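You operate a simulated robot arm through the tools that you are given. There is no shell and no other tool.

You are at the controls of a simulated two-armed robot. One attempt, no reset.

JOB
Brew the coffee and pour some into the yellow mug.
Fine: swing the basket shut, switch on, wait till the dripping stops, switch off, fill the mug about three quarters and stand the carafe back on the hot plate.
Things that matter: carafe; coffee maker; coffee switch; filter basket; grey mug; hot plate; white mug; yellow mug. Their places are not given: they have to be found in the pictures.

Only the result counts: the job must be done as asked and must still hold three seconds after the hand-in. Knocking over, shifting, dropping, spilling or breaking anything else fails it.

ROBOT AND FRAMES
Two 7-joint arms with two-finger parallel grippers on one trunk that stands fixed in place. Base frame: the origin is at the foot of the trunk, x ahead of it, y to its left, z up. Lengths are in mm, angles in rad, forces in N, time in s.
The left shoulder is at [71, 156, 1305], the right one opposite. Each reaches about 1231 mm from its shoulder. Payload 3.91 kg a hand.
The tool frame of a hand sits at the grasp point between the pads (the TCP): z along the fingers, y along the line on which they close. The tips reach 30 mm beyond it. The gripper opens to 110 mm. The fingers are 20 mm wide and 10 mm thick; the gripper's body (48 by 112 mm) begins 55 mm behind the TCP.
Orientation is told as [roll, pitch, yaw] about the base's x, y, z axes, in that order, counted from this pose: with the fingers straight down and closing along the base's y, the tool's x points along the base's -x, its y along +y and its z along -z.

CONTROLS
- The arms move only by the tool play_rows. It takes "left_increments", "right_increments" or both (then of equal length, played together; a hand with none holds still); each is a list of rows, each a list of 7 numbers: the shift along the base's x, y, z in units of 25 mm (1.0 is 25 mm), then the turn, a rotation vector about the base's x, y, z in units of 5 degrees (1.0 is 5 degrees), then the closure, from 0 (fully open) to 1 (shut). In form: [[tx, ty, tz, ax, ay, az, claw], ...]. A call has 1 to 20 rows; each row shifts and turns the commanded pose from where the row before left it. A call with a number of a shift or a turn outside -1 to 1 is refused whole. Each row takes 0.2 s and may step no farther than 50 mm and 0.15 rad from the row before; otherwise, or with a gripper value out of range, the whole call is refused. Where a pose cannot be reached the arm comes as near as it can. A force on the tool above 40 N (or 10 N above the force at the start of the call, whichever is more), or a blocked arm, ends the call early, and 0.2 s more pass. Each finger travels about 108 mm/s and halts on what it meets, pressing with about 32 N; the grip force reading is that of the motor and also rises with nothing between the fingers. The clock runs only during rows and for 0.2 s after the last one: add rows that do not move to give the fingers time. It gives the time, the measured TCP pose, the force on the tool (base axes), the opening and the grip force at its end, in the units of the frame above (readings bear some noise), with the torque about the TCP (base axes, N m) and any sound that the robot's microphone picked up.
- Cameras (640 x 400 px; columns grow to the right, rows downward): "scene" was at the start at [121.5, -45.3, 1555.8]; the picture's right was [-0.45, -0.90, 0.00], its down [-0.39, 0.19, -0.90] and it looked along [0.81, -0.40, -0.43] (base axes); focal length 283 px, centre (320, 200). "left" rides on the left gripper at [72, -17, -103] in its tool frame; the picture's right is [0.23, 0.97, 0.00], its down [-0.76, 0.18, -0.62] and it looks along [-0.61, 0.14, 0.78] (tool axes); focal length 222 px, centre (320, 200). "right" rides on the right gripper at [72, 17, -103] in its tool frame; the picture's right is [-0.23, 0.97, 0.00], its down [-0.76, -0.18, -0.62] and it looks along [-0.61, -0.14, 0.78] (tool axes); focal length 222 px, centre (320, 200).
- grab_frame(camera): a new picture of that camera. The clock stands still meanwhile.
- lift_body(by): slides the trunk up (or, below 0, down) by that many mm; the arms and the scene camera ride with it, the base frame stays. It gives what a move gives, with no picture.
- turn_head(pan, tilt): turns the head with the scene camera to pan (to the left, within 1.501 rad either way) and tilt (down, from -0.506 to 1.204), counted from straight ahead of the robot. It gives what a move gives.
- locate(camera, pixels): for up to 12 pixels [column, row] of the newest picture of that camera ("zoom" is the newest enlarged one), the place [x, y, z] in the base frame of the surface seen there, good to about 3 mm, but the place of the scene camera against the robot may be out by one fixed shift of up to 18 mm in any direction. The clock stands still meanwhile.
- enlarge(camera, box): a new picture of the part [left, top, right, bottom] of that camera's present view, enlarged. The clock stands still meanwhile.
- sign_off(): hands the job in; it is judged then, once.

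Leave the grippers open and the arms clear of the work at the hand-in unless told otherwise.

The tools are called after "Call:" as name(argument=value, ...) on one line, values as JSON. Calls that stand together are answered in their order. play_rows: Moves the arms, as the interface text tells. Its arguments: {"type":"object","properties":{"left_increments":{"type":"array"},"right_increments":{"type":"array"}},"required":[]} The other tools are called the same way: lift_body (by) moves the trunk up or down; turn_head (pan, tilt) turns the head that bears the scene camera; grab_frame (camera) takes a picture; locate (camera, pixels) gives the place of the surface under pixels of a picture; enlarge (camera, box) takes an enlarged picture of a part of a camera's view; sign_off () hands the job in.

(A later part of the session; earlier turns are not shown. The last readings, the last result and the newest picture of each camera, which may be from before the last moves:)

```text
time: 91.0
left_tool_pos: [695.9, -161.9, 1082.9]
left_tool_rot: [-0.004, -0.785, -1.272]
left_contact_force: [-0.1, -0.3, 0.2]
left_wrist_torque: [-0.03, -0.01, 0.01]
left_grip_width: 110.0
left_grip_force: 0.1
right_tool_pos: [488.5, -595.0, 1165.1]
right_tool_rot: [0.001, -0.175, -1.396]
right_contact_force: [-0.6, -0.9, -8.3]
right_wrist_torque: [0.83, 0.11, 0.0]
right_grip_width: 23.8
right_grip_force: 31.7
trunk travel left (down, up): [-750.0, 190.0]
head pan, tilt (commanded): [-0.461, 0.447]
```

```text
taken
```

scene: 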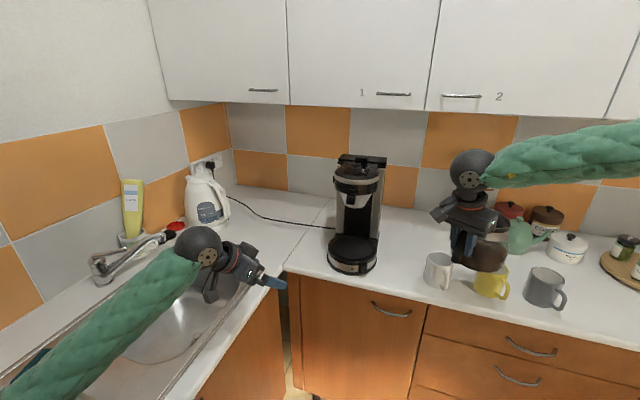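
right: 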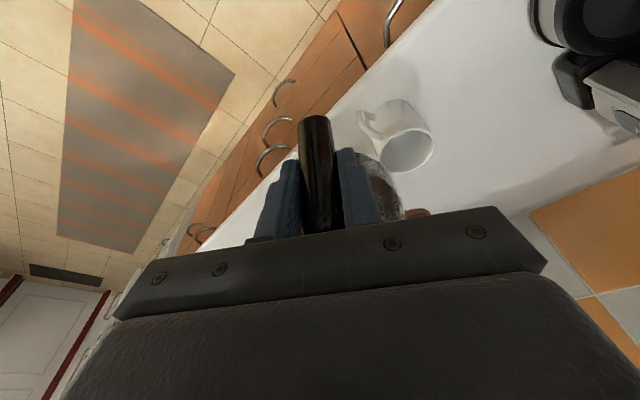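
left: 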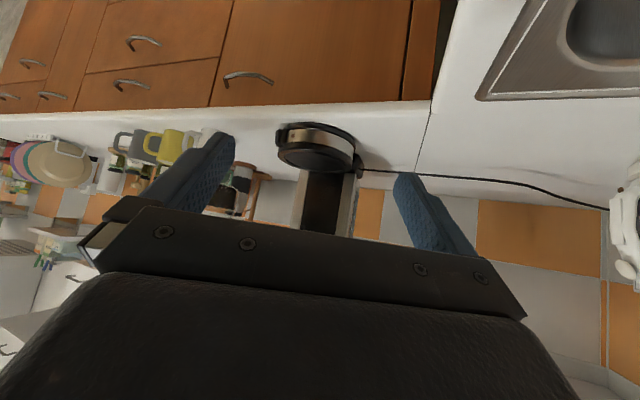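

The carafe is steady at about 8.3–9 N beside the yellow mug. Now I bring the left hand up and around to use its camera as a spotter from the machine side, first raising and levelling it.

Call:
play_rows(left_increments=[[-0.25, 0, 0.9, 0.957, 0.29, 0, 0], [-0.25, 0, 1, 0.957, 0.29, 0, 0], [-0.25, 0, 1, 0.957, 0.29, 0, 0], [-0.25, 0, 1, 0.957, 0.29, 0, 0], [-0.25, 0, 1, 0.957, 0.29, 0, 0], [-0.25, 0, 1, 0.957, 0.29, 0, 0], [-0.25, -0.3, 1, 0.957, 0.29, 0, 0], [-0.25, -0.6, 1, 0, 0, -1, 0], [-0.25, -0.8, 0.9, 0, 0, -1, 0], [0, -1, 0, 0, 0, -1, 0], [0, -1, 0, 0, 0, -1, 0], [0, -1, 0, 0, 0, -1, 0], [0, -1, 0, 0, 0, -1, 0], [0, 0, 0, 0, 0, 0, 0]])

Call:
grab_frame(camera="left")

Call:
grab_frame(camera="scene")

```text
time: 94.0
left_tool_pos: [640.9, -303.1, 1303.8]
left_tool_rot: [-0.003, -0.175, -1.795]
left_contact_force: [0.0, -0.4, 0.4]
left_wrist_torque: [-0.03, 0.03, -0.01]
left_grip_width: 110.0
left_grip_force: 0.1
right_tool_pos: [487.4, -594.7, 1165.4]
right_tool_rot: [0.0, -0.175, -1.397]
right_contact_force: [0.4, -0.4, -8.8]
right_wrist_torque: [0.85, 0.13, 0.0]
right_grip_width: 23.8
right_grip_force: 31.8
trunk travel left (down, up): [-750.0, 190.0]
head pan, tilt (commanded): [-0.461, 0.447]
```

```text
taken
```

left: 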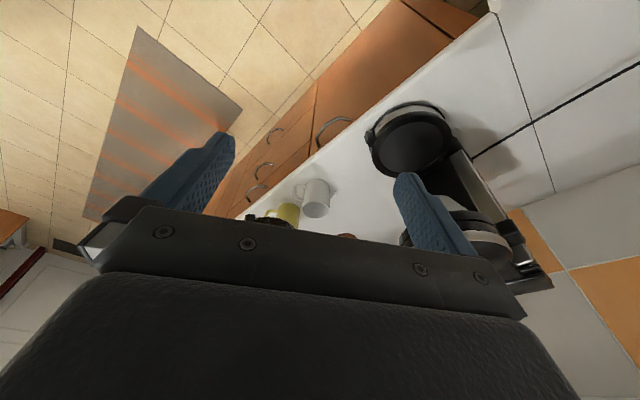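

```text
taken
```

scene: 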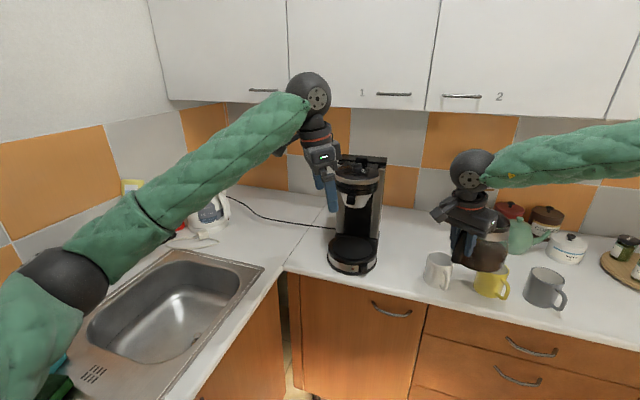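

The view is coming round (white and yellow mugs near (300,200)). I continue to about (638,−520,1280), yawing 26° more.

Call:
play_rows(left_increments=[[0, -0.9, 0, 0, 0, -1, 0], [0, -0.9, 0, 0, 0, -1, 0], [0, -0.9, 0, 0, 0, -1, 0], [0, -0.9, 0, 0, 0, -1, 0], [0, -0.9, 0, 0, 0, -1, 0], [0, -0.9, 0, 0, 0, -0.2, 0], [0, -0.9, -0.2, 0, 0, 0, 0], [0, -0.9, -0.3, 0, 0, 0, 0], [0, -0.9, -0.3, 0, 0, 0, 0], [0, 0, 0, 0, 0, 0, 0]])

Call:
grab_frame(camera="left")

Call:
grab_frame(camera="scene")

```text
time: 96.2
left_tool_pos: [640.3, -507.3, 1282.6]
left_tool_rot: [-0.002, -0.175, -2.248]
left_contact_force: [0.1, 0.9, 0.6]
left_wrist_torque: [0.0, 0.0, 0.01]
left_grip_width: 109.8
left_grip_force: 0.1
right_tool_pos: [488.8, -594.7, 1163.8]
right_tool_rot: [-0.001, -0.172, -1.396]
right_contact_force: [0.3, 0.0, -9.9]
right_wrist_torque: [0.85, 0.17, 0.02]
right_grip_width: 23.8
right_grip_force: 32.2
trunk travel left (down, up): [-750.0, 190.0]
head pan, tilt (commanded): [-0.461, 0.447]
```

```text
taken
```

left: 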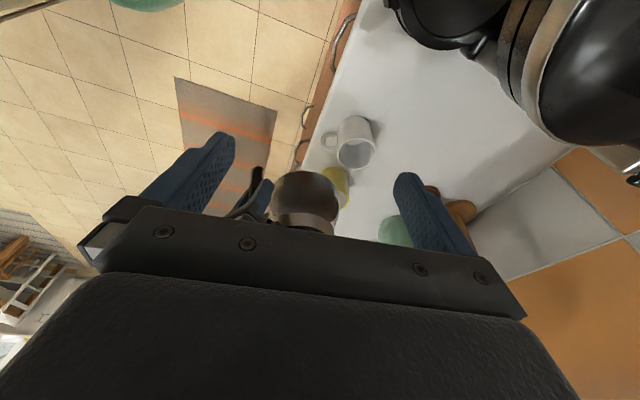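

```text
taken
```

scene: 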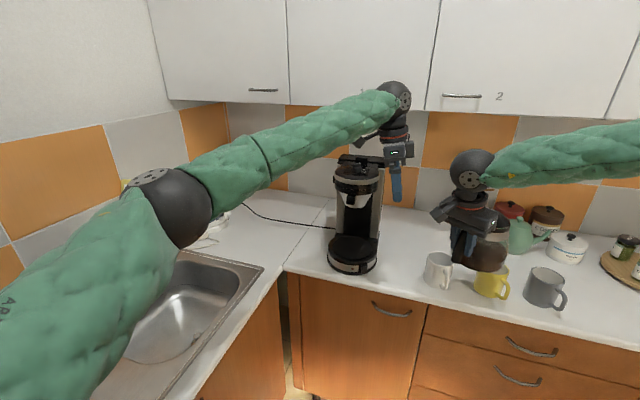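

The left camera sees carafe (305,195), white mug (355,140) and yellow mug (340,180), but low near the gripper bar. I pitch the left hand 15° to bring the mug higher in its picture.

Call:
play_rows(left_increments=[[0, 0, 0, -0.777, 0.629, 0, 0], [0, 0, 0, -0.777, 0.629, 0, 0], [0, 0, 0, -0.777, 0.629, 0, 0], [0, 0, 0, 0, 0, 0, 0]])

Call:
grab_frame(camera="left")

Call:
enlarge(camera="left", box=[230, 80, 390, 210])

```text
time: 97.2
left_tool_pos: [639.7, -508.7, 1282.9]
left_tool_rot: [-0.003, -0.436, -2.249]
left_contact_force: [-0.8, -1.0, 0.3]
left_wrist_torque: [-0.01, 0.02, 0.01]
left_grip_width: 110.1
left_grip_force: 0.0
right_tool_pos: [487.0, -596.1, 1164.7]
right_tool_rot: [0.0, -0.173, -1.396]
right_contact_force: [-0.2, 0.1, -8.9]
right_wrist_torque: [0.86, 0.16, -0.02]
right_grip_width: 24.0
right_grip_force: 32.1
trunk travel left (down, up): [-750.0, 190.0]
head pan, tilt (commanded): [-0.461, 0.447]
```

```text
taken
```

left: 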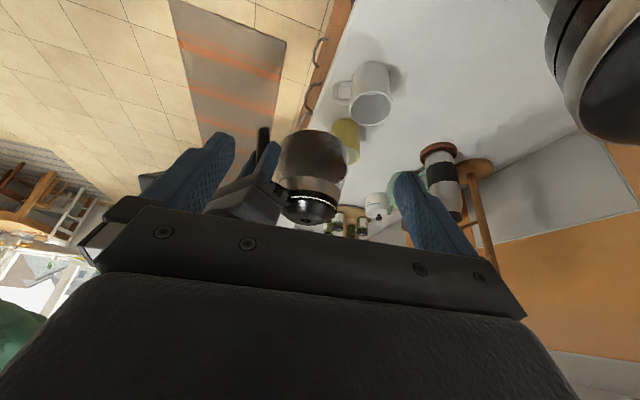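

```text
3.08 times, centred on (310, 145) of left
```

zoom: 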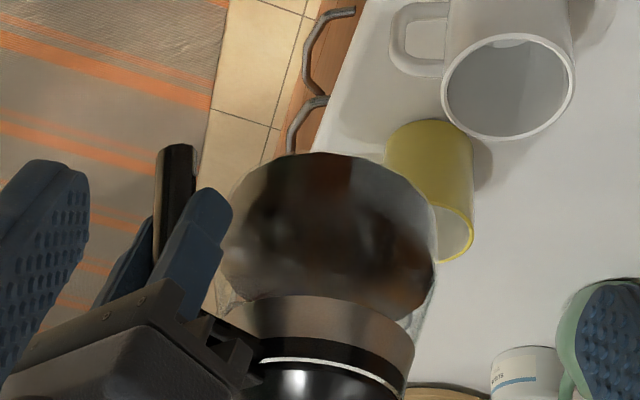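

The view works but the carafe overlaps the mug. I shift the left hand +40 mm in x and −60 mm in y for a more sideways look.

Call:
play_rows(left_increments=[[0.5, -0.8, 0, 0, 0, 0, 0], [0.55, -0.8, 0, 0, 0, 0, 0], [0.55, -0.8, 0, 0, 0, 0, 0], [0, 0, 0, 0, 0, 0, 0]])

Call:
enlarge(camera="left", box=[200, 60, 400, 210])

Call:
grab_frame(camera="scene")

```text
time: 98.2
left_tool_pos: [660.6, -538.8, 1283.1]
left_tool_rot: [-0.002, -0.437, -2.248]
left_contact_force: [0.6, 0.6, -0.6]
left_wrist_torque: [-0.01, -0.02, -0.03]
left_grip_width: 110.0
left_grip_force: 0.3
left hand out of reach, approached as far as the arm can: row 2, 3
right_tool_pos: [488.8, -596.8, 1162.5]
right_tool_rot: [0.001, -0.171, -1.397]
right_contact_force: [-0.2, 0.3, -9.1]
right_wrist_torque: [0.83, 0.13, 0.01]
right_grip_width: 23.8
right_grip_force: 32.4
trunk travel left (down, up): [-750.0, 190.0]
head pan, tilt (commanded): [-0.461, 0.447]
```

```text
2.67 times, centred on (300, 135) of left
```

zoom: 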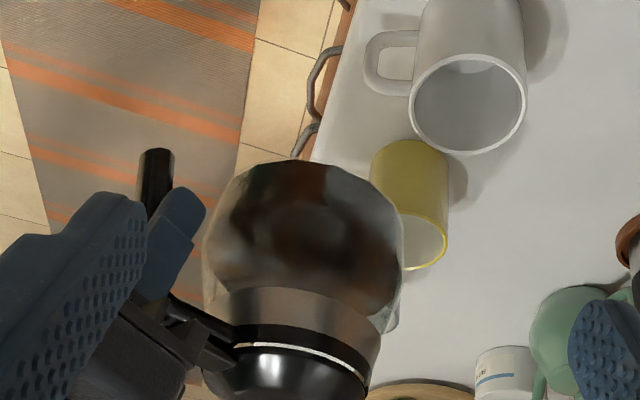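

```text
taken
```

scene: 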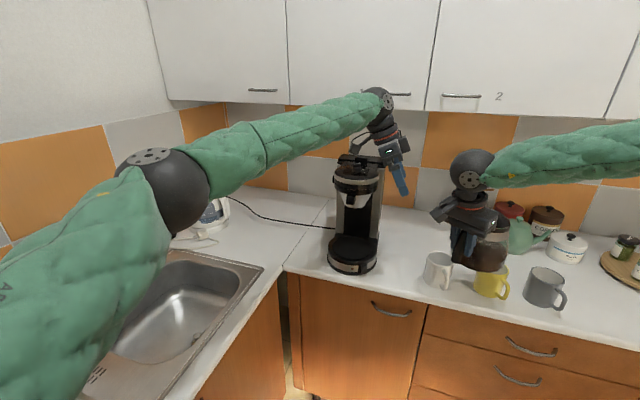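

The left arm is at its limit there, but the view is usable. Now I tilt the carafe 40° in slow steps while shifting so that the spout ends up over the yellow mug's near half, about 55 mm above the rim (no flow expected yet).

Call:
play_rows(right_increments=[[0, -0.158, -0.08, 0.4925, 0.087, 0, 1], [0, -0.158, -0.08, 0.4925, 0.087, 0, 1], [0, -0.158, -0.08, 0.4925, 0.087, 0, 1], [0, -0.158, -0.08, 0.4925, 0.087, 0, 1], [0, -0.158, -0.08, 0.4925, 0.087, 0, 1], [0, -0.158, -0.08, 0.4925, 0.087, 0, 1], [0, -0.158, -0.08, 0.4925, 0.087, 0, 1], [0, -0.158, -0.08, 0.4925, 0.087, 0, 1], [0, -0.158, -0.08, 0.4925, 0.087, 0, 1], [0, -0.158, -0.08, 0.4925, 0.087, 0, 1], [0, 0, 0, 0, 0, 0, 1]])

Call:
enlarge(camera="left", box=[200, 60, 400, 210])

Call:
enlarge(camera="scene", box=[410, 200, 570, 310])

```text
time: 100.6
left_tool_pos: [659.4, -537.8, 1283.3]
left_tool_rot: [-0.004, -0.437, -2.249]
left_contact_force: [0.4, -0.3, -0.4]
left_wrist_torque: [0.01, -0.02, -0.01]
left_grip_width: 110.2
left_grip_force: 0.0
right_tool_pos: [488.0, -635.1, 1144.8]
right_tool_rot: [0.001, 0.265, -1.396]
right_contact_force: [-0.7, 0.1, -8.5]
right_wrist_torque: [0.69, 0.11, 0.02]
right_grip_width: 23.9
right_grip_force: 32.0
trunk travel left (down, up): [-750.0, 190.0]
head pan, tilt (commanded): [-0.461, 0.447]
```

```text
2.67 times, centred on (300, 135) of left
```

zoom: 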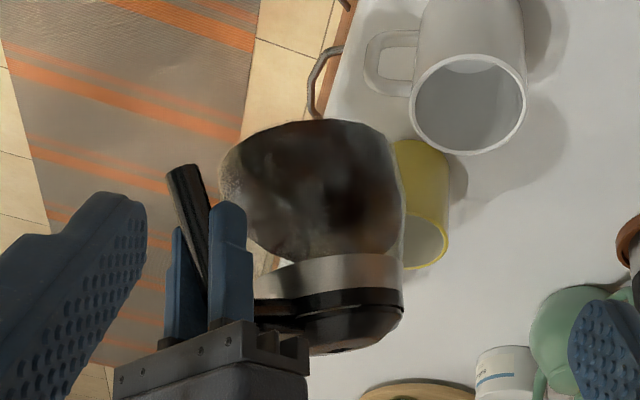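

```text
3.64 times, centred on (490, 255) of scene
```

zoom: 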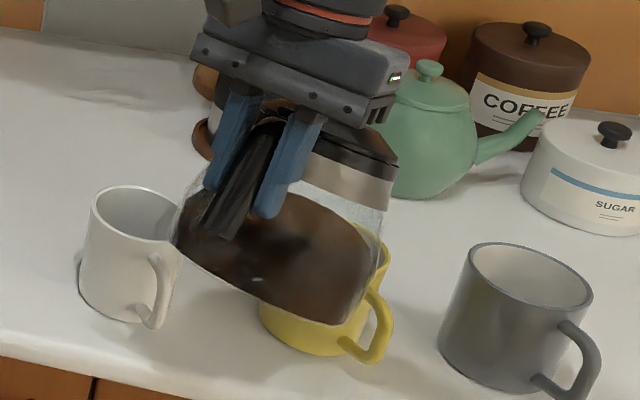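

Tilt is about 25° and nothing flows yet. I'll locate the spout end of the collar in the left view to verify where the lip really is.

Call:
enlarge(camera="left", box=[300, 120, 380, 200])

Call:
locate(camera="left", pixels=[[338, 190], [345, 185], [350, 180], [350, 172], [351, 165], [345, 175], [330, 190], [353, 140], [360, 155], [366, 160], [355, 160], [350, 188]])

```text
5.00 times, centred on (340, 160) of left
```

zoom: 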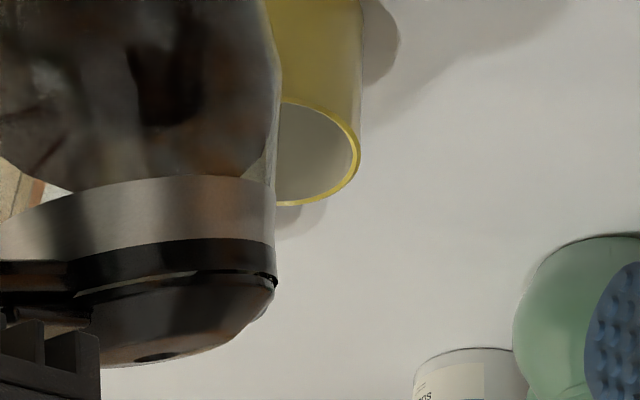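

```text
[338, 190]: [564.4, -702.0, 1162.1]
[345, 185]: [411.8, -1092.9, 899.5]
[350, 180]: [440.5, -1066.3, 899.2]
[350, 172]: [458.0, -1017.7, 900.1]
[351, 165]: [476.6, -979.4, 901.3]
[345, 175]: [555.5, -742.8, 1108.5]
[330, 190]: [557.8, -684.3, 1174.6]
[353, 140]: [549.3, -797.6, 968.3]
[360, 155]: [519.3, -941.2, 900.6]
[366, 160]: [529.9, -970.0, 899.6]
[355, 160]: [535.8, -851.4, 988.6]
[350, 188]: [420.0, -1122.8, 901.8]
```

The collar position matches my model within a few mm. I continue to 40° tilt.

Call:
play_rows(right_increments=[[0.013, -0.16, -0.087, 0.4925, 0.087, 0, 1], [0.013, -0.16, -0.087, 0.4925, 0.087, 0, 1], [0.013, -0.16, -0.087, 0.4925, 0.087, 0, 1], [0.013, -0.16, -0.087, 0.4925, 0.087, 0, 1], [0.013, -0.16, -0.087, 0.4925, 0.087, 0, 1], [0.013, -0.16, -0.087, 0.4925, 0.087, 0, 1], [0, 0, 0, 0, 0, 0, 1], [0, 0, 0, 0, 0, 0, 1]])

Call:
enlarge(camera="left", box=[270, 90, 390, 200])

Call:
enlarge(camera="scene", box=[410, 200, 570, 310])

```text
time: 102.4
left_tool_pos: [659.3, -538.7, 1282.8]
left_tool_rot: [-0.003, -0.437, -2.247]
left_contact_force: [0.4, -0.2, -0.3]
left_wrist_torque: [0.03, 0.0, 0.0]
left_grip_width: 109.6
left_grip_force: 0.1
right_tool_pos: [489.1, -658.5, 1130.4]
right_tool_rot: [0.0, 0.524, -1.396]
right_contact_force: [-0.5, 0.2, -8.2]
right_wrist_torque: [0.46, 0.08, 0.02]
right_grip_width: 24.2
right_grip_force: 32.4
trunk travel left (down, up): [-750.0, 190.0]
head pan, tilt (commanded): [-0.461, 0.447]
```

```text
3.64 times, centred on (330, 145) of left
```

zoom: 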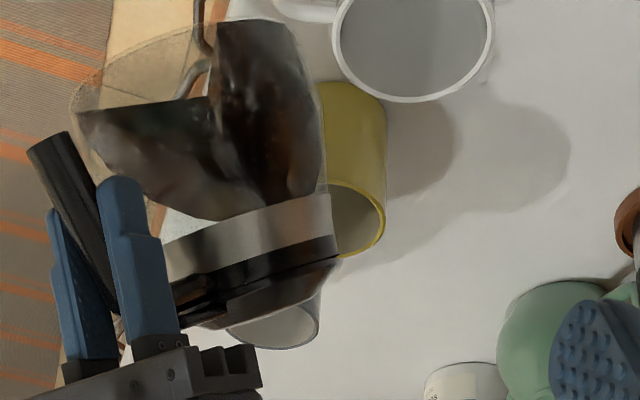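

```text
3.64 times, centred on (490, 255) of scene
```

zoom: 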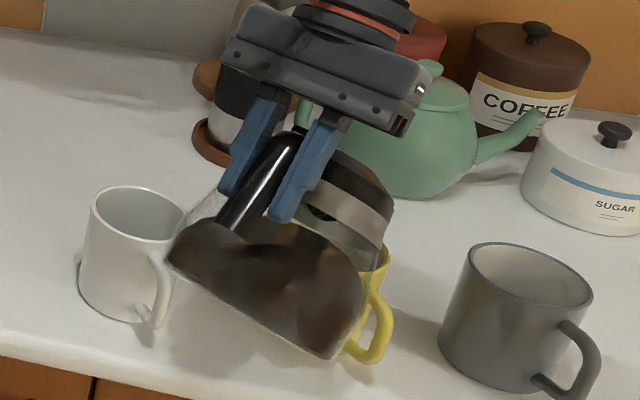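

At 40° the coffee has run up toward the collar; nothing pours yet (≈8.2–8.9 N). I go to 45° and check for flow.

Call:
play_rows(right_increments=[[0.042, -0.166, 0.188, 0.4925, 0.087, 0, 1], [0.042, -0.166, 0.188, 0.4925, 0.087, 0, 1], [0, 0, 0, 0, 0, 0, 1], [0, 0, 0, 0, 0, 0, 1]])

Call:
enlarge(camera="left", box=[270, 90, 390, 200])

Call:
enlarge(camera="scene", box=[410, 200, 570, 310])

```text
time: 103.4
left_tool_pos: [659.4, -538.0, 1284.4]
left_tool_rot: [-0.003, -0.436, -2.248]
left_contact_force: [0.2, -0.2, 0.4]
left_wrist_torque: [-0.03, 0.02, 0.0]
left_grip_width: 110.1
left_grip_force: 0.0
right_tool_pos: [492.3, -667.6, 1139.9]
right_tool_rot: [0.0, 0.61, -1.397]
right_contact_force: [-0.1, -0.7, -9.8]
right_wrist_torque: [0.39, 0.05, 0.03]
right_grip_width: 24.0
right_grip_force: 32.1
trunk travel left (down, up): [-750.0, 190.0]
head pan, tilt (commanded): [-0.461, 0.447]
```

```text
3.64 times, centred on (330, 145) of left
```

zoom: 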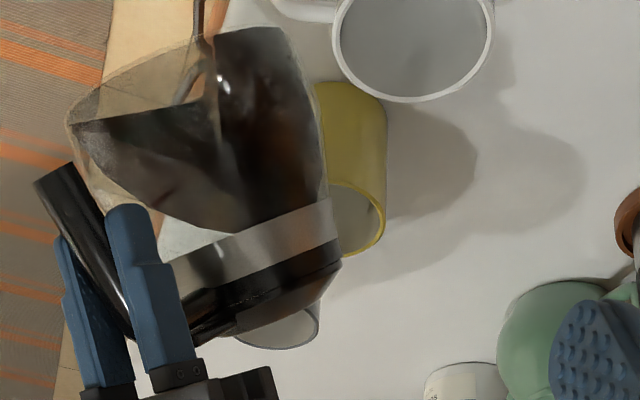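

```text
3.64 times, centred on (490, 255) of scene
```

zoom: 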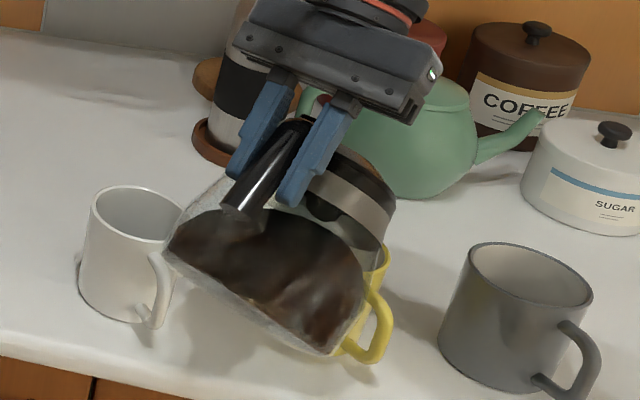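

No flow yet; the mug interior in the left view at (360,220) is clean. On to 50°, then 55°, checking each time.

Call:
play_rows(right_increments=[[0.03, -0.174, 0.134, 0.4925, 0.087, 0, 1], [0.03, -0.174, 0.134, 0.4925, 0.087, 0, 1], [0, 0, 0, 0, 0, 0, 1], [0, 0, 0, 0, 0, 0, 1]])

Call:
enlarge(camera="left", box=[270, 90, 390, 200])

Call:
enlarge(camera="scene", box=[410, 200, 570, 310])

```text
time: 104.4
left_tool_pos: [660.8, -538.0, 1283.6]
left_tool_rot: [-0.001, -0.437, -2.248]
left_contact_force: [-0.1, 0.1, 0.0]
left_wrist_torque: [-0.03, -0.01, -0.01]
left_grip_width: 109.8
left_grip_force: 0.1
right_tool_pos: [493.9, -676.6, 1147.3]
right_tool_rot: [0.002, 0.697, -1.397]
right_contact_force: [-0.3, -0.3, -8.9]
right_wrist_torque: [0.3, -0.01, -0.01]
right_grip_width: 24.0
right_grip_force: 32.0
trunk travel left (down, up): [-750.0, 190.0]
head pan, tilt (commanded): [-0.461, 0.447]
```

```text
3.64 times, centred on (330, 145) of left
```

zoom: 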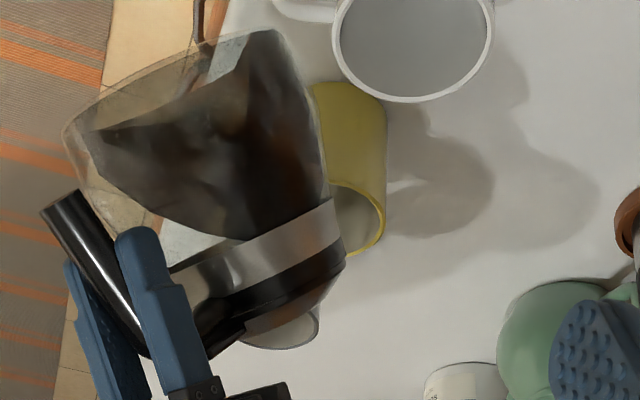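

```text
3.64 times, centred on (490, 255) of scene
```

zoom: 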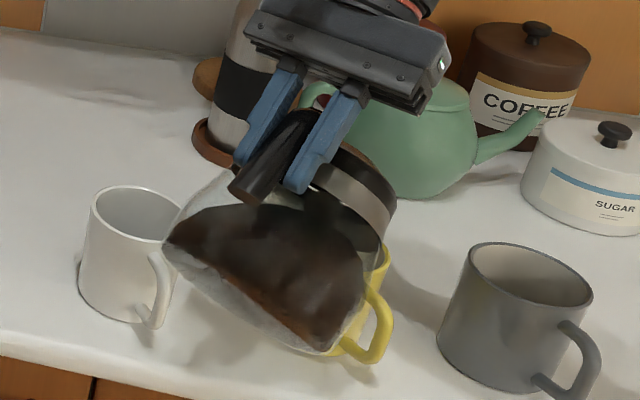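

Still nothing flowing (8.9 N). To 55°.

Call:
play_rows(right_increments=[[0.034, -0.192, 0.118, 0.4925, 0.087, 0, 1], [0.034, -0.192, 0.118, 0.4925, 0.087, 0, 1], [0, 0, 0, 0, 0, 0, 1], [0, 0, 0, 0, 0, 0, 1]])

Call:
enlarge(camera="left", box=[270, 90, 390, 200])

Call:
enlarge(camera="scene", box=[410, 200, 570, 310])

```text
time: 105.4
left_tool_pos: [659.2, -538.3, 1282.9]
left_tool_rot: [-0.003, -0.438, -2.248]
left_contact_force: [0.0, 0.3, 0.5]
left_wrist_torque: [-0.03, -0.01, -0.02]
left_grip_width: 110.0
left_grip_force: 0.0
right_tool_pos: [495.4, -685.4, 1152.9]
right_tool_rot: [0.002, 0.785, -1.397]
right_contact_force: [-0.2, 0.3, -8.4]
right_wrist_torque: [0.23, 0.03, -0.04]
right_grip_width: 24.0
right_grip_force: 32.2
trunk travel left (down, up): [-750.0, 190.0]
head pan, tilt (commanded): [-0.461, 0.447]
```

```text
3.64 times, centred on (330, 145) of left
```

zoom: 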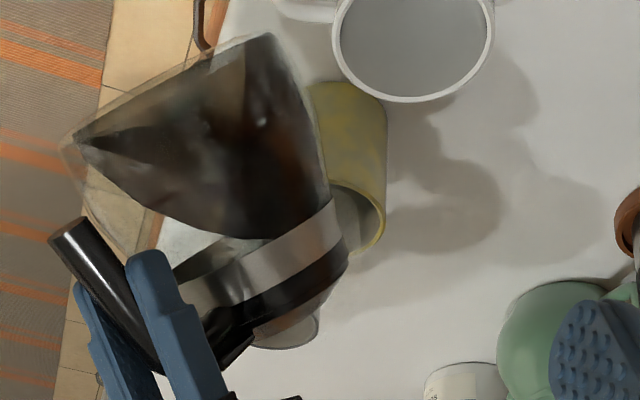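

```text
3.64 times, centred on (490, 255) of scene
```

zoom: 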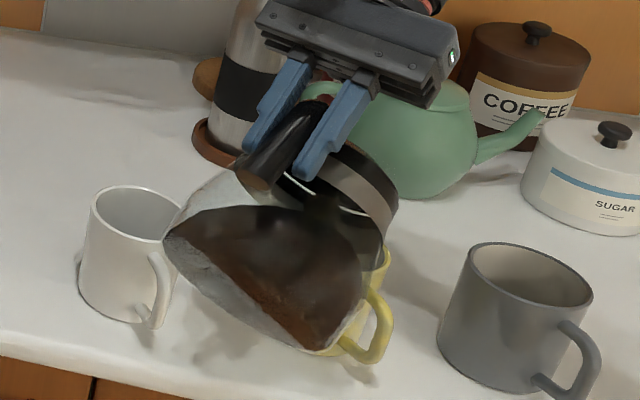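

No flow yet. To 60°, keeping the lip about 37 mm above the rim.

Call:
play_rows(right_increments=[[0.038, -0.21, 0.1, 0.4925, 0.087, 0, 1], [0.038, -0.21, 0.1, 0.4925, 0.087, 0, 1], [0, 0, 0, 0, 0, 0, 1]])

Call:
enlarge(camera="left", box=[270, 90, 390, 200])

Call:
enlarge(camera="scene", box=[410, 200, 570, 310])

```text
time: 106.2
left_tool_pos: [658.3, -537.7, 1282.8]
left_tool_rot: [-0.002, -0.436, -2.25]
left_contact_force: [0.1, 0.7, 0.5]
left_wrist_torque: [-0.03, -0.01, -0.01]
left_grip_width: 110.2
left_grip_force: 0.0
right_tool_pos: [495.3, -695.4, 1157.2]
right_tool_rot: [0.002, 0.874, -1.395]
right_contact_force: [0.4, -0.3, -7.6]
right_wrist_torque: [0.12, 0.03, -0.01]
right_grip_width: 23.7
right_grip_force: 32.3
trunk travel left (down, up): [-750.0, 190.0]
head pan, tilt (commanded): [-0.461, 0.447]
```

```text
3.64 times, centred on (330, 145) of left
```

zoom: 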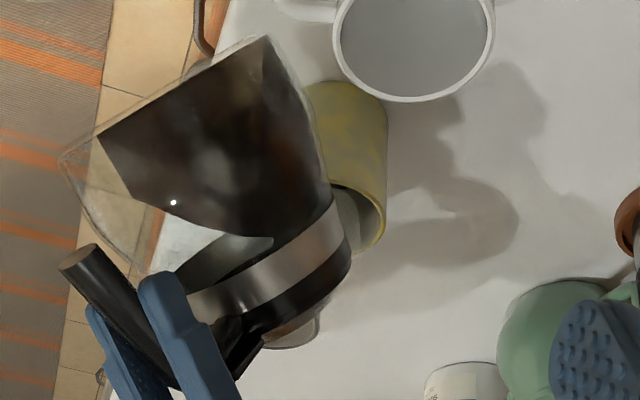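

```text
3.64 times, centred on (490, 255) of scene
```

zoom: 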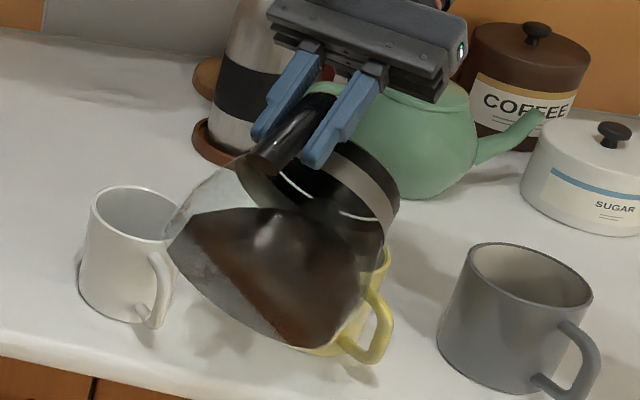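

The weight reads 7.6 N, which might be noise or the first flow. I take one short still reading and look into the mug closely.

Call:
play_rows(right_increments=[[0, 0, 0, 0, 0, 0, 1]])

Call:
enlarge(camera="left", box=[340, 120, 390, 170])

Call:
enlarge(camera="scene", box=[470, 235, 530, 305])

```text
time: 106.6
left_tool_pos: [660.3, -537.3, 1283.7]
left_tool_rot: [-0.004, -0.436, -2.247]
left_contact_force: [0.0, -0.5, -0.3]
left_wrist_torque: [-0.01, 0.02, 0.0]
left_grip_width: 110.0
left_grip_force: 0.1
right_tool_pos: [497.0, -695.9, 1157.5]
right_tool_rot: [0.002, 0.872, -1.398]
right_contact_force: [-0.2, 0.2, -8.3]
right_wrist_torque: [0.13, 0.03, -0.03]
right_grip_width: 24.0
right_grip_force: 31.5
trunk travel left (down, up): [-750.0, 190.0]
head pan, tilt (commanded): [-0.461, 0.447]
```

```text
8.00 times, centred on (365, 145) of left
```

zoom: 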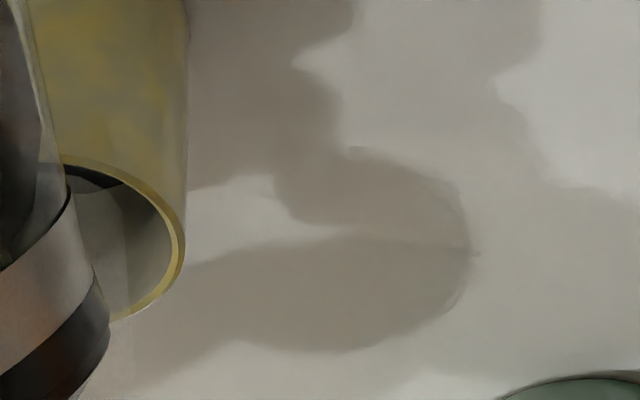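

```text
5.71 times, centred on (500, 270) of scene
```

zoom: 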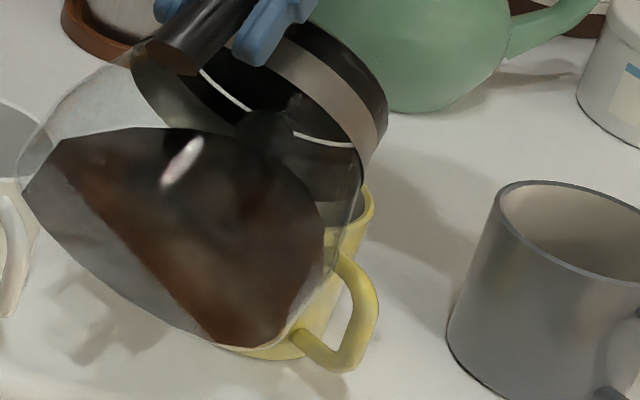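

There's a dark crescent deep inside the mug at (90,175) of the left zoom: possibly the first coffee, possibly shadow. I hold still once more and compare.

Call:
play_rows(right_increments=[[0, 0, 0, 0, 0, 0, 1], [0, 0, 0, 0, 0, 0, 1], [0, 0, 0, 0, 0, 0, 1]])

Call:
enlarge(camera="left", box=[340, 120, 390, 170])

Call:
enlarge(camera="scene", box=[470, 235, 530, 305])

```text
time: 107.4
left_tool_pos: [659.1, -537.9, 1283.8]
left_tool_rot: [-0.004, -0.436, -2.25]
left_contact_force: [-0.2, 0.0, 0.1]
left_wrist_torque: [0.04, -0.02, 0.0]
left_grip_width: 109.9
left_grip_force: 0.2
right_tool_pos: [496.7, -695.6, 1159.1]
right_tool_rot: [0.004, 0.873, -1.397]
right_contact_force: [0.7, 0.7, -6.6]
right_wrist_torque: [0.08, 0.01, -0.02]
right_grip_width: 23.9
right_grip_force: 32.0
trunk travel left (down, up): [-750.0, 190.0]
head pan, tilt (commanded): [-0.461, 0.447]
```

```text
8.00 times, centred on (365, 145) of left
```

zoom: 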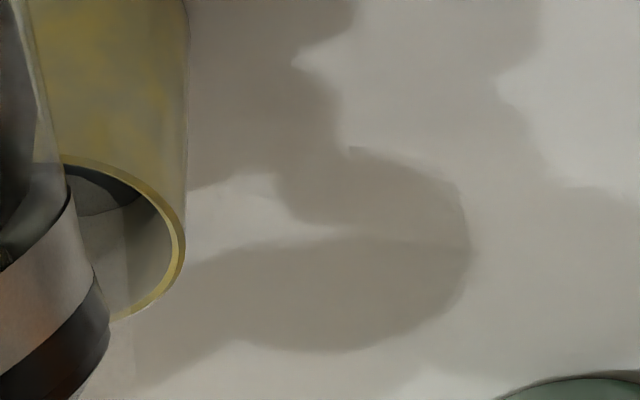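

```text
5.71 times, centred on (500, 270) of scene
```

zoom: 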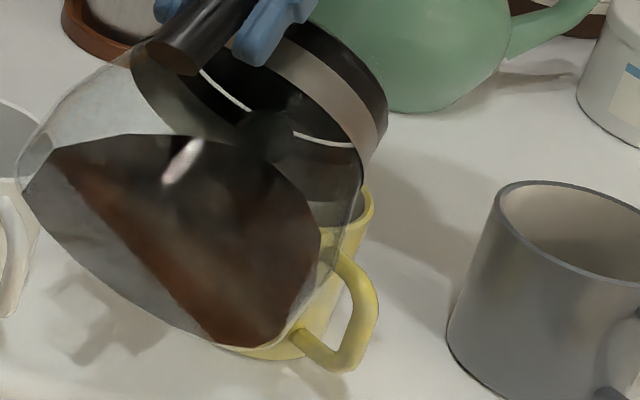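

The dark crescent has grown: coffee is flowing into the mug (edge now at y≈215, about half full by my geometry; weight dropping). I hold this tilt for another short moment and look again.

Call:
play_rows(right_increments=[[0, 0, 0, 0, 0, 0, 1]])

Call:
enlarge(camera="left", box=[340, 120, 390, 170])

Call:
enlarge(camera="left", box=[270, 90, 390, 200])

```text
time: 107.8
left_tool_pos: [660.3, -538.5, 1283.5]
left_tool_rot: [-0.005, -0.438, -2.248]
left_contact_force: [0.0, 0.3, 0.6]
left_wrist_torque: [0.04, -0.02, -0.03]
left_grip_width: 109.9
left_grip_force: 0.1
right_tool_pos: [496.7, -696.0, 1157.5]
right_tool_rot: [0.002, 0.873, -1.396]
right_contact_force: [1.0, 0.2, -6.6]
right_wrist_torque: [0.11, 0.0, 0.0]
right_grip_width: 23.8
right_grip_force: 32.3
trunk travel left (down, up): [-750.0, 190.0]
head pan, tilt (commanded): [-0.461, 0.447]
```

```text
8.00 times, centred on (365, 145) of left
```

zoom: 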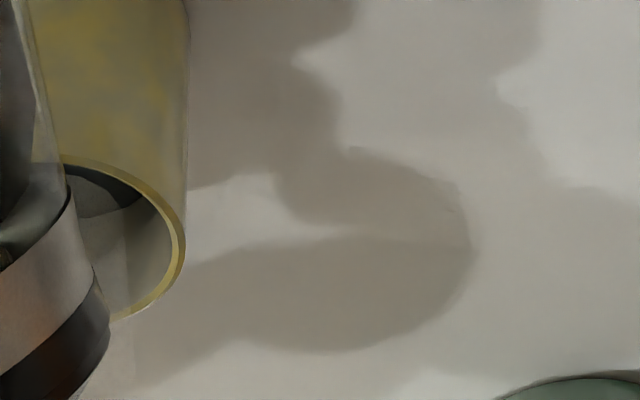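

```text
3.64 times, centred on (330, 145) of left
```

zoom: 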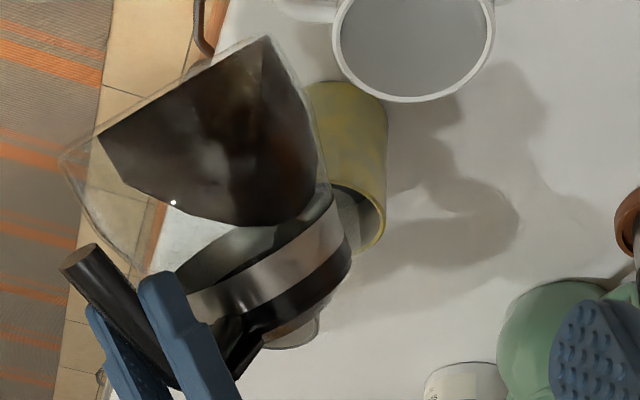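

The flow has nearly stopped at this tilt (edge y≈217, weight 6.6 N). I add 2.5° of tilt and check.

Call:
play_rows(right_increments=[[0.04, -0.228, 0.18, 0.4925, 0.087, 0, 1], [0, 0, 0, 0, 0, 0, 1]])

Call:
enlarge(camera="left", box=[340, 120, 390, 170])

```text
time: 108.4
left_tool_pos: [660.5, -537.2, 1283.3]
left_tool_rot: [-0.002, -0.436, -2.25]
left_contact_force: [0.1, 0.5, 1.2]
left_wrist_torque: [0.02, 0.0, 0.02]
left_grip_width: 110.0
left_grip_force: 0.1
right_tool_pos: [498.0, -701.6, 1164.4]
right_tool_rot: [0.001, 0.918, -1.397]
right_contact_force: [0.5, -0.5, -6.8]
right_wrist_torque: [0.1, 0.04, 0.01]
right_grip_width: 23.8
right_grip_force: 31.4
trunk travel left (down, up): [-750.0, 190.0]
head pan, tilt (commanded): [-0.461, 0.447]
```

```text
8.00 times, centred on (365, 145) of left
```

zoom: 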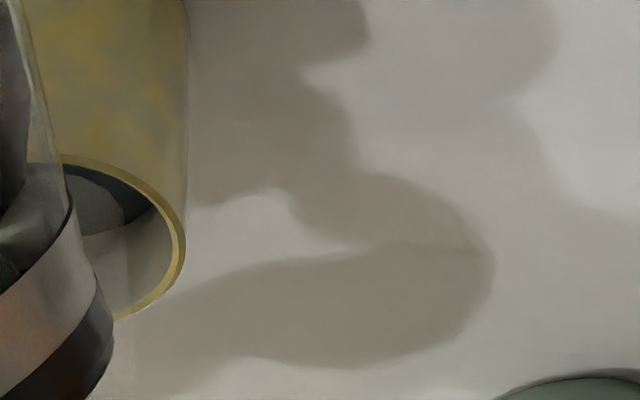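

The edge rose to about y≈232. I hold 0.4 s more and check again.

Call:
play_rows(right_increments=[[0, 0, 0, 0, 0, 0, 1], [0, 0, 0, 0, 0, 0, 1]])

Call:
enlarge(camera="left", box=[340, 120, 390, 170])

Call:
enlarge(camera="scene", box=[470, 235, 530, 305])

```text
time: 109.0
left_tool_pos: [660.2, -538.2, 1283.1]
left_tool_rot: [-0.003, -0.437, -2.249]
left_contact_force: [0.9, 0.2, 0.1]
left_wrist_torque: [-0.02, -0.01, -0.02]
left_grip_width: 110.0
left_grip_force: 0.1
right_tool_pos: [497.7, -701.8, 1163.2]
right_tool_rot: [0.001, 0.916, -1.396]
right_contact_force: [-0.7, -0.2, -6.7]
right_wrist_torque: [0.09, 0.02, 0.0]
right_grip_width: 23.9
right_grip_force: 32.3
trunk travel left (down, up): [-750.0, 190.0]
head pan, tilt (commanded): [-0.461, 0.447]
```

```text
8.00 times, centred on (365, 145) of left
```

zoom: 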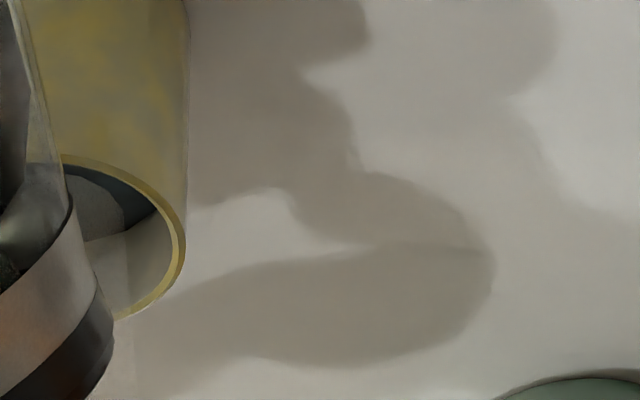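

```text
5.71 times, centred on (500, 270) of scene
```

zoom: 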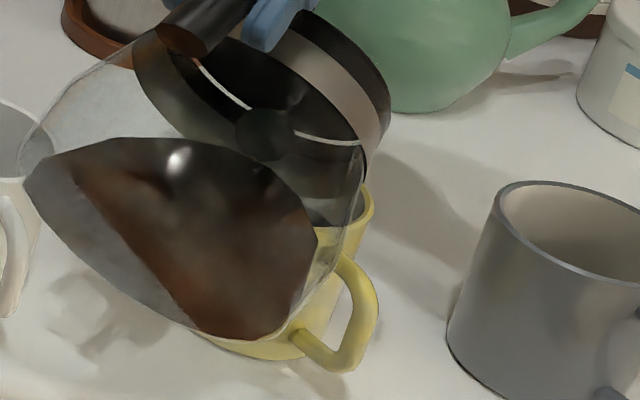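

The edge is now at about y≈242 on the left side; I estimate the surface about 27 mm below the rim (≈2/3 full). I hold another 0.4 s to see if it still rises.

Call:
play_rows(right_increments=[[0, 0, 0, 0, 0, 0, 1], [0, 0, 0, 0, 0, 0, 1]])

Call:
enlarge(camera="left", box=[340, 130, 370, 160])

Call:
locate(camera="zoom", pixels=[[200, 180], [260, 180], [300, 200], [180, 200], [240, 210], [200, 260], [260, 260], [300, 260], [330, 230], [230, 160], [320, 300], [280, 330]])

```text
time: 109.6
left_tool_pos: [658.6, -538.6, 1283.6]
left_tool_rot: [-0.003, -0.437, -2.25]
left_contact_force: [-0.4, 0.2, -0.8]
left_wrist_torque: [0.01, -0.03, -0.01]
left_grip_width: 110.1
left_grip_force: 0.2
right_tool_pos: [498.0, -701.1, 1162.2]
right_tool_rot: [0.002, 0.917, -1.396]
right_contact_force: [-1.3, 0.2, -6.7]
right_wrist_torque: [0.08, -0.01, -0.04]
right_grip_width: 24.2
right_grip_force: 32.0
trunk travel left (down, up): [-750.0, 190.0]
head pan, tilt (commanded): [-0.461, 0.447]
```

```text
13.33 times, centred on (355, 145) of left
```

zoom: 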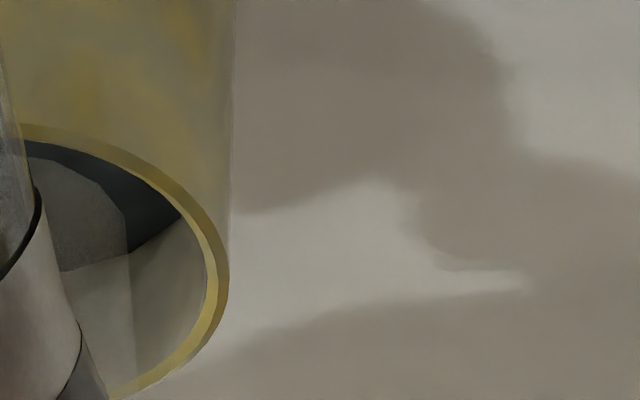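

```text
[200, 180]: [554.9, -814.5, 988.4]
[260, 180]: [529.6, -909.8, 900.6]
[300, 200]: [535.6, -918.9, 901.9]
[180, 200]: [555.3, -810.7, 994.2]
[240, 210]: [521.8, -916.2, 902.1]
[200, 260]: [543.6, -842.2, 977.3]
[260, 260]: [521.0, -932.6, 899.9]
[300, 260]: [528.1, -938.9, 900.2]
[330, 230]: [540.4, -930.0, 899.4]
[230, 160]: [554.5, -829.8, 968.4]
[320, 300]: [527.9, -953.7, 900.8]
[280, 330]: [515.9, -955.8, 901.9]
```

I'll use the locate tool directly on the coffee surface inside the mug at (100,175), (150,210), (85,220), and on wall and rim points.

Call:
locate(camera="zoom", pixels=[[100, 170], [150, 210], [85, 220], [60, 180], [130, 240], [100, 250], [60, 150], [150, 280], [100, 320], [170, 250], [120, 200], [215, 290]])

```text
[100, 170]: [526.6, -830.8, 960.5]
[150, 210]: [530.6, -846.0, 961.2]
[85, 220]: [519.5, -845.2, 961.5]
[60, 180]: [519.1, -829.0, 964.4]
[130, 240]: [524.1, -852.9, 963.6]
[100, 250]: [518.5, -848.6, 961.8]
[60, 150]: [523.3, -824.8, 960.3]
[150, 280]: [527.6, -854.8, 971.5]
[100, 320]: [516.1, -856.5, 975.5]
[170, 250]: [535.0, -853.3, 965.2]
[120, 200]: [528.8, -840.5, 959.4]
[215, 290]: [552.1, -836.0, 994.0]
```

The surface reads z≈961.5 against a rim at 993.5, so 32 mm below the rim, about 63% full. I need roughly 10 mm more. I tilt another 2.5° (lip position kept) and measure again.

Call:
play_rows(right_increments=[[0.04, -0.228, 0.18, 0.4925, 0.087, 0, 1], [0, 0, 0, 0, 0, 0, 1]])

Call:
enlarge(camera="left", box=[340, 130, 370, 160])

Call:
locate(camera="zoom", pixels=[[100, 170], [120, 190], [90, 200], [70, 160], [120, 220], [100, 230], [110, 180], [80, 180], [90, 220], [150, 210], [215, 290], [100, 330]])

```text
time: 110.2
left_tool_pos: [659.3, -539.0, 1284.2]
left_tool_rot: [-0.002, -0.435, -2.25]
left_contact_force: [-0.2, 1.1, 0.1]
left_wrist_torque: [-0.02, 0.0, 0.02]
left_grip_width: 109.9
left_grip_force: 0.0
right_tool_pos: [497.6, -707.9, 1167.0]
right_tool_rot: [0.002, 0.962, -1.396]
right_contact_force: [0.6, 0.4, -6.5]
right_wrist_torque: [0.07, 0.03, -0.02]
right_grip_width: 24.0
right_grip_force: 32.0
trunk travel left (down, up): [-750.0, 190.0]
head pan, tilt (commanded): [-0.461, 0.447]
```

```text
13.33 times, centred on (355, 145) of left
```

zoom: 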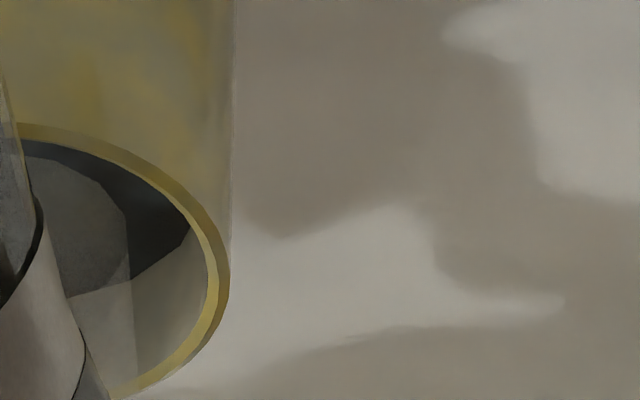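

```text
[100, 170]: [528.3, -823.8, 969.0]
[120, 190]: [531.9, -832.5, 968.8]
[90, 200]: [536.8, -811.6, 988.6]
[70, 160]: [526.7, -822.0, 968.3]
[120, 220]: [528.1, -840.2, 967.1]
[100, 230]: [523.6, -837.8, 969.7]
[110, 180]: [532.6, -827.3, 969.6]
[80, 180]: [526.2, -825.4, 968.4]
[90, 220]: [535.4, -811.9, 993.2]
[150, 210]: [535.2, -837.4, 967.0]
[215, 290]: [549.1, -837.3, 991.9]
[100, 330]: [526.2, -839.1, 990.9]
```

The surface is at z≈968.5 and still rising slightly; the target is about 971. I hold 0.2 s more, then untilt quickly at constant height with the lip staying over the mug.

Call:
play_rows(right_increments=[[0, 0, 0, 0, 0, 0, 1], [-0.08, 0.456, 0, -0.985, -0.174, 0, 1], [-0.08, 0.42, 0, -0.985, -0.174, 0, 1], [-0.07, 0.384, 0, -0.985, -0.174, 0, 1], [-0.06, 0.348, 0, -0.985, -0.174, 0, 1], [-0.08, 0.31, 0, -0.985, -0.174, 0, 1], [0, 0, 0, 0, 0, 0, 1]])

Call:
enlarge(camera="left", box=[330, 120, 380, 165])

Call:
locate(camera="zoom", pixels=[[150, 200], [170, 220], [190, 240], [160, 240], [200, 260], [140, 220], [210, 230], [180, 200], [120, 200], [230, 260], [250, 300], [180, 320]])

```text
time: 111.8
left_tool_pos: [659.2, -537.9, 1283.5]
left_tool_rot: [-0.001, -0.437, -2.246]
left_contact_force: [-0.6, 0.5, 0.1]
left_wrist_torque: [0.0, 0.0, 0.0]
left_grip_width: 109.9
left_grip_force: 0.0
right_tool_pos: [488.6, -659.6, 1166.3]
right_tool_rot: [0.001, 0.524, -1.397]
right_contact_force: [0.4, -0.8, -5.8]
right_wrist_torque: [0.34, 0.04, -0.01]
right_grip_width: 23.8
right_grip_force: 32.0
trunk travel left (down, up): [-750.0, 190.0]
head pan, tilt (commanded): [-0.461, 0.447]
```

```text
8.89 times, centred on (355, 142) of left
```

zoom: 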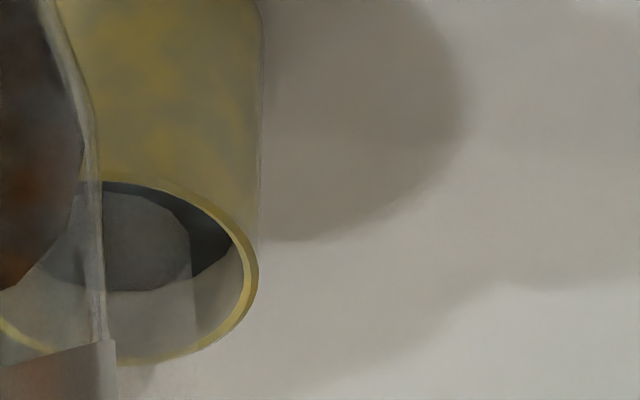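

```text
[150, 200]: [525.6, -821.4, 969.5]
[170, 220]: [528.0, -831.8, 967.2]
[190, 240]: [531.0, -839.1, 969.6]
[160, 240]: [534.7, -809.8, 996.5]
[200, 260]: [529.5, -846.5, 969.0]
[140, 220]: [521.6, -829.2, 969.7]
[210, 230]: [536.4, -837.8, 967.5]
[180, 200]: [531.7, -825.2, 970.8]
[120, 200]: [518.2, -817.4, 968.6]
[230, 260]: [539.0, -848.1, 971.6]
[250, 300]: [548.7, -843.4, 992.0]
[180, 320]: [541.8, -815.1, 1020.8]
```

The surface settled at z≈969, about 72% of the depth, which is about three quarters. I return the carafe fully upright while drawing it back.

Call:
play_rows(right_increments=[[0, 0.315, 0, -0.985, -0.174, 0, 1], [0, 0.315, 0, -0.985, -0.174, 0, 1], [0, 0.315, 0, -0.985, -0.174, 0, 1], [0, 0.315, 0, -0.985, -0.174, 0, 1], [0, 0.315, 0, -0.985, -0.174, 0, 1], [0, 0.315, 0, -0.985, -0.174, 0, 1], [0, 0.315, 0, -0.985, -0.174, 0, 1], [0, 0.315, 0, -0.985, -0.174, 0, 1], [0, 0, 0, 0, 0, 0, 1], [0, 0, 0, 0, 0, 0, 1]])

Call:
enlarge(camera="left", box=[270, 80, 400, 200])

Call:
enlarge(camera="scene", box=[410, 200, 570, 310])

```text
time: 114.0
left_tool_pos: [659.9, -538.6, 1283.6]
left_tool_rot: [-0.003, -0.437, -2.25]
left_contact_force: [0.4, 0.1, 0.2]
left_wrist_torque: [-0.01, -0.02, 0.01]
left_grip_width: 110.0
left_grip_force: 0.1
right_tool_pos: [489.5, -596.8, 1167.4]
right_tool_rot: [0.002, -0.173, -1.394]
right_contact_force: [-0.2, 0.3, -6.4]
right_wrist_torque: [0.64, 0.09, -0.02]
right_grip_width: 23.9
right_grip_force: 32.1
trunk travel left (down, up): [-750.0, 190.0]
head pan, tilt (commanded): [-0.461, 0.447]
```

```text
3.33 times, centred on (335, 140) of left
```

zoom: 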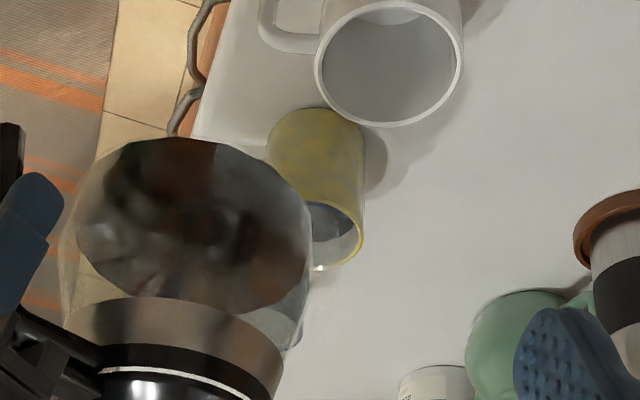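

```text
3.64 times, centred on (490, 255) of scene
```

zoom: 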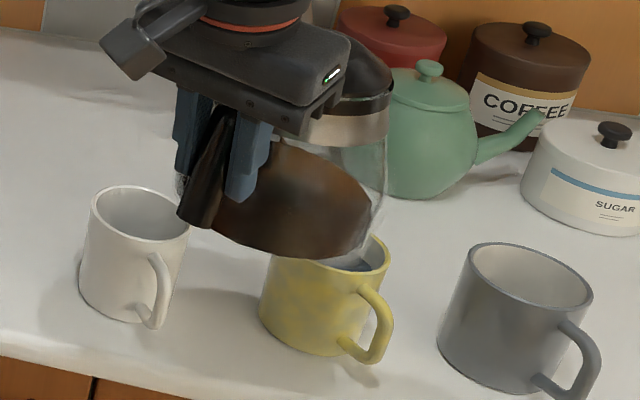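

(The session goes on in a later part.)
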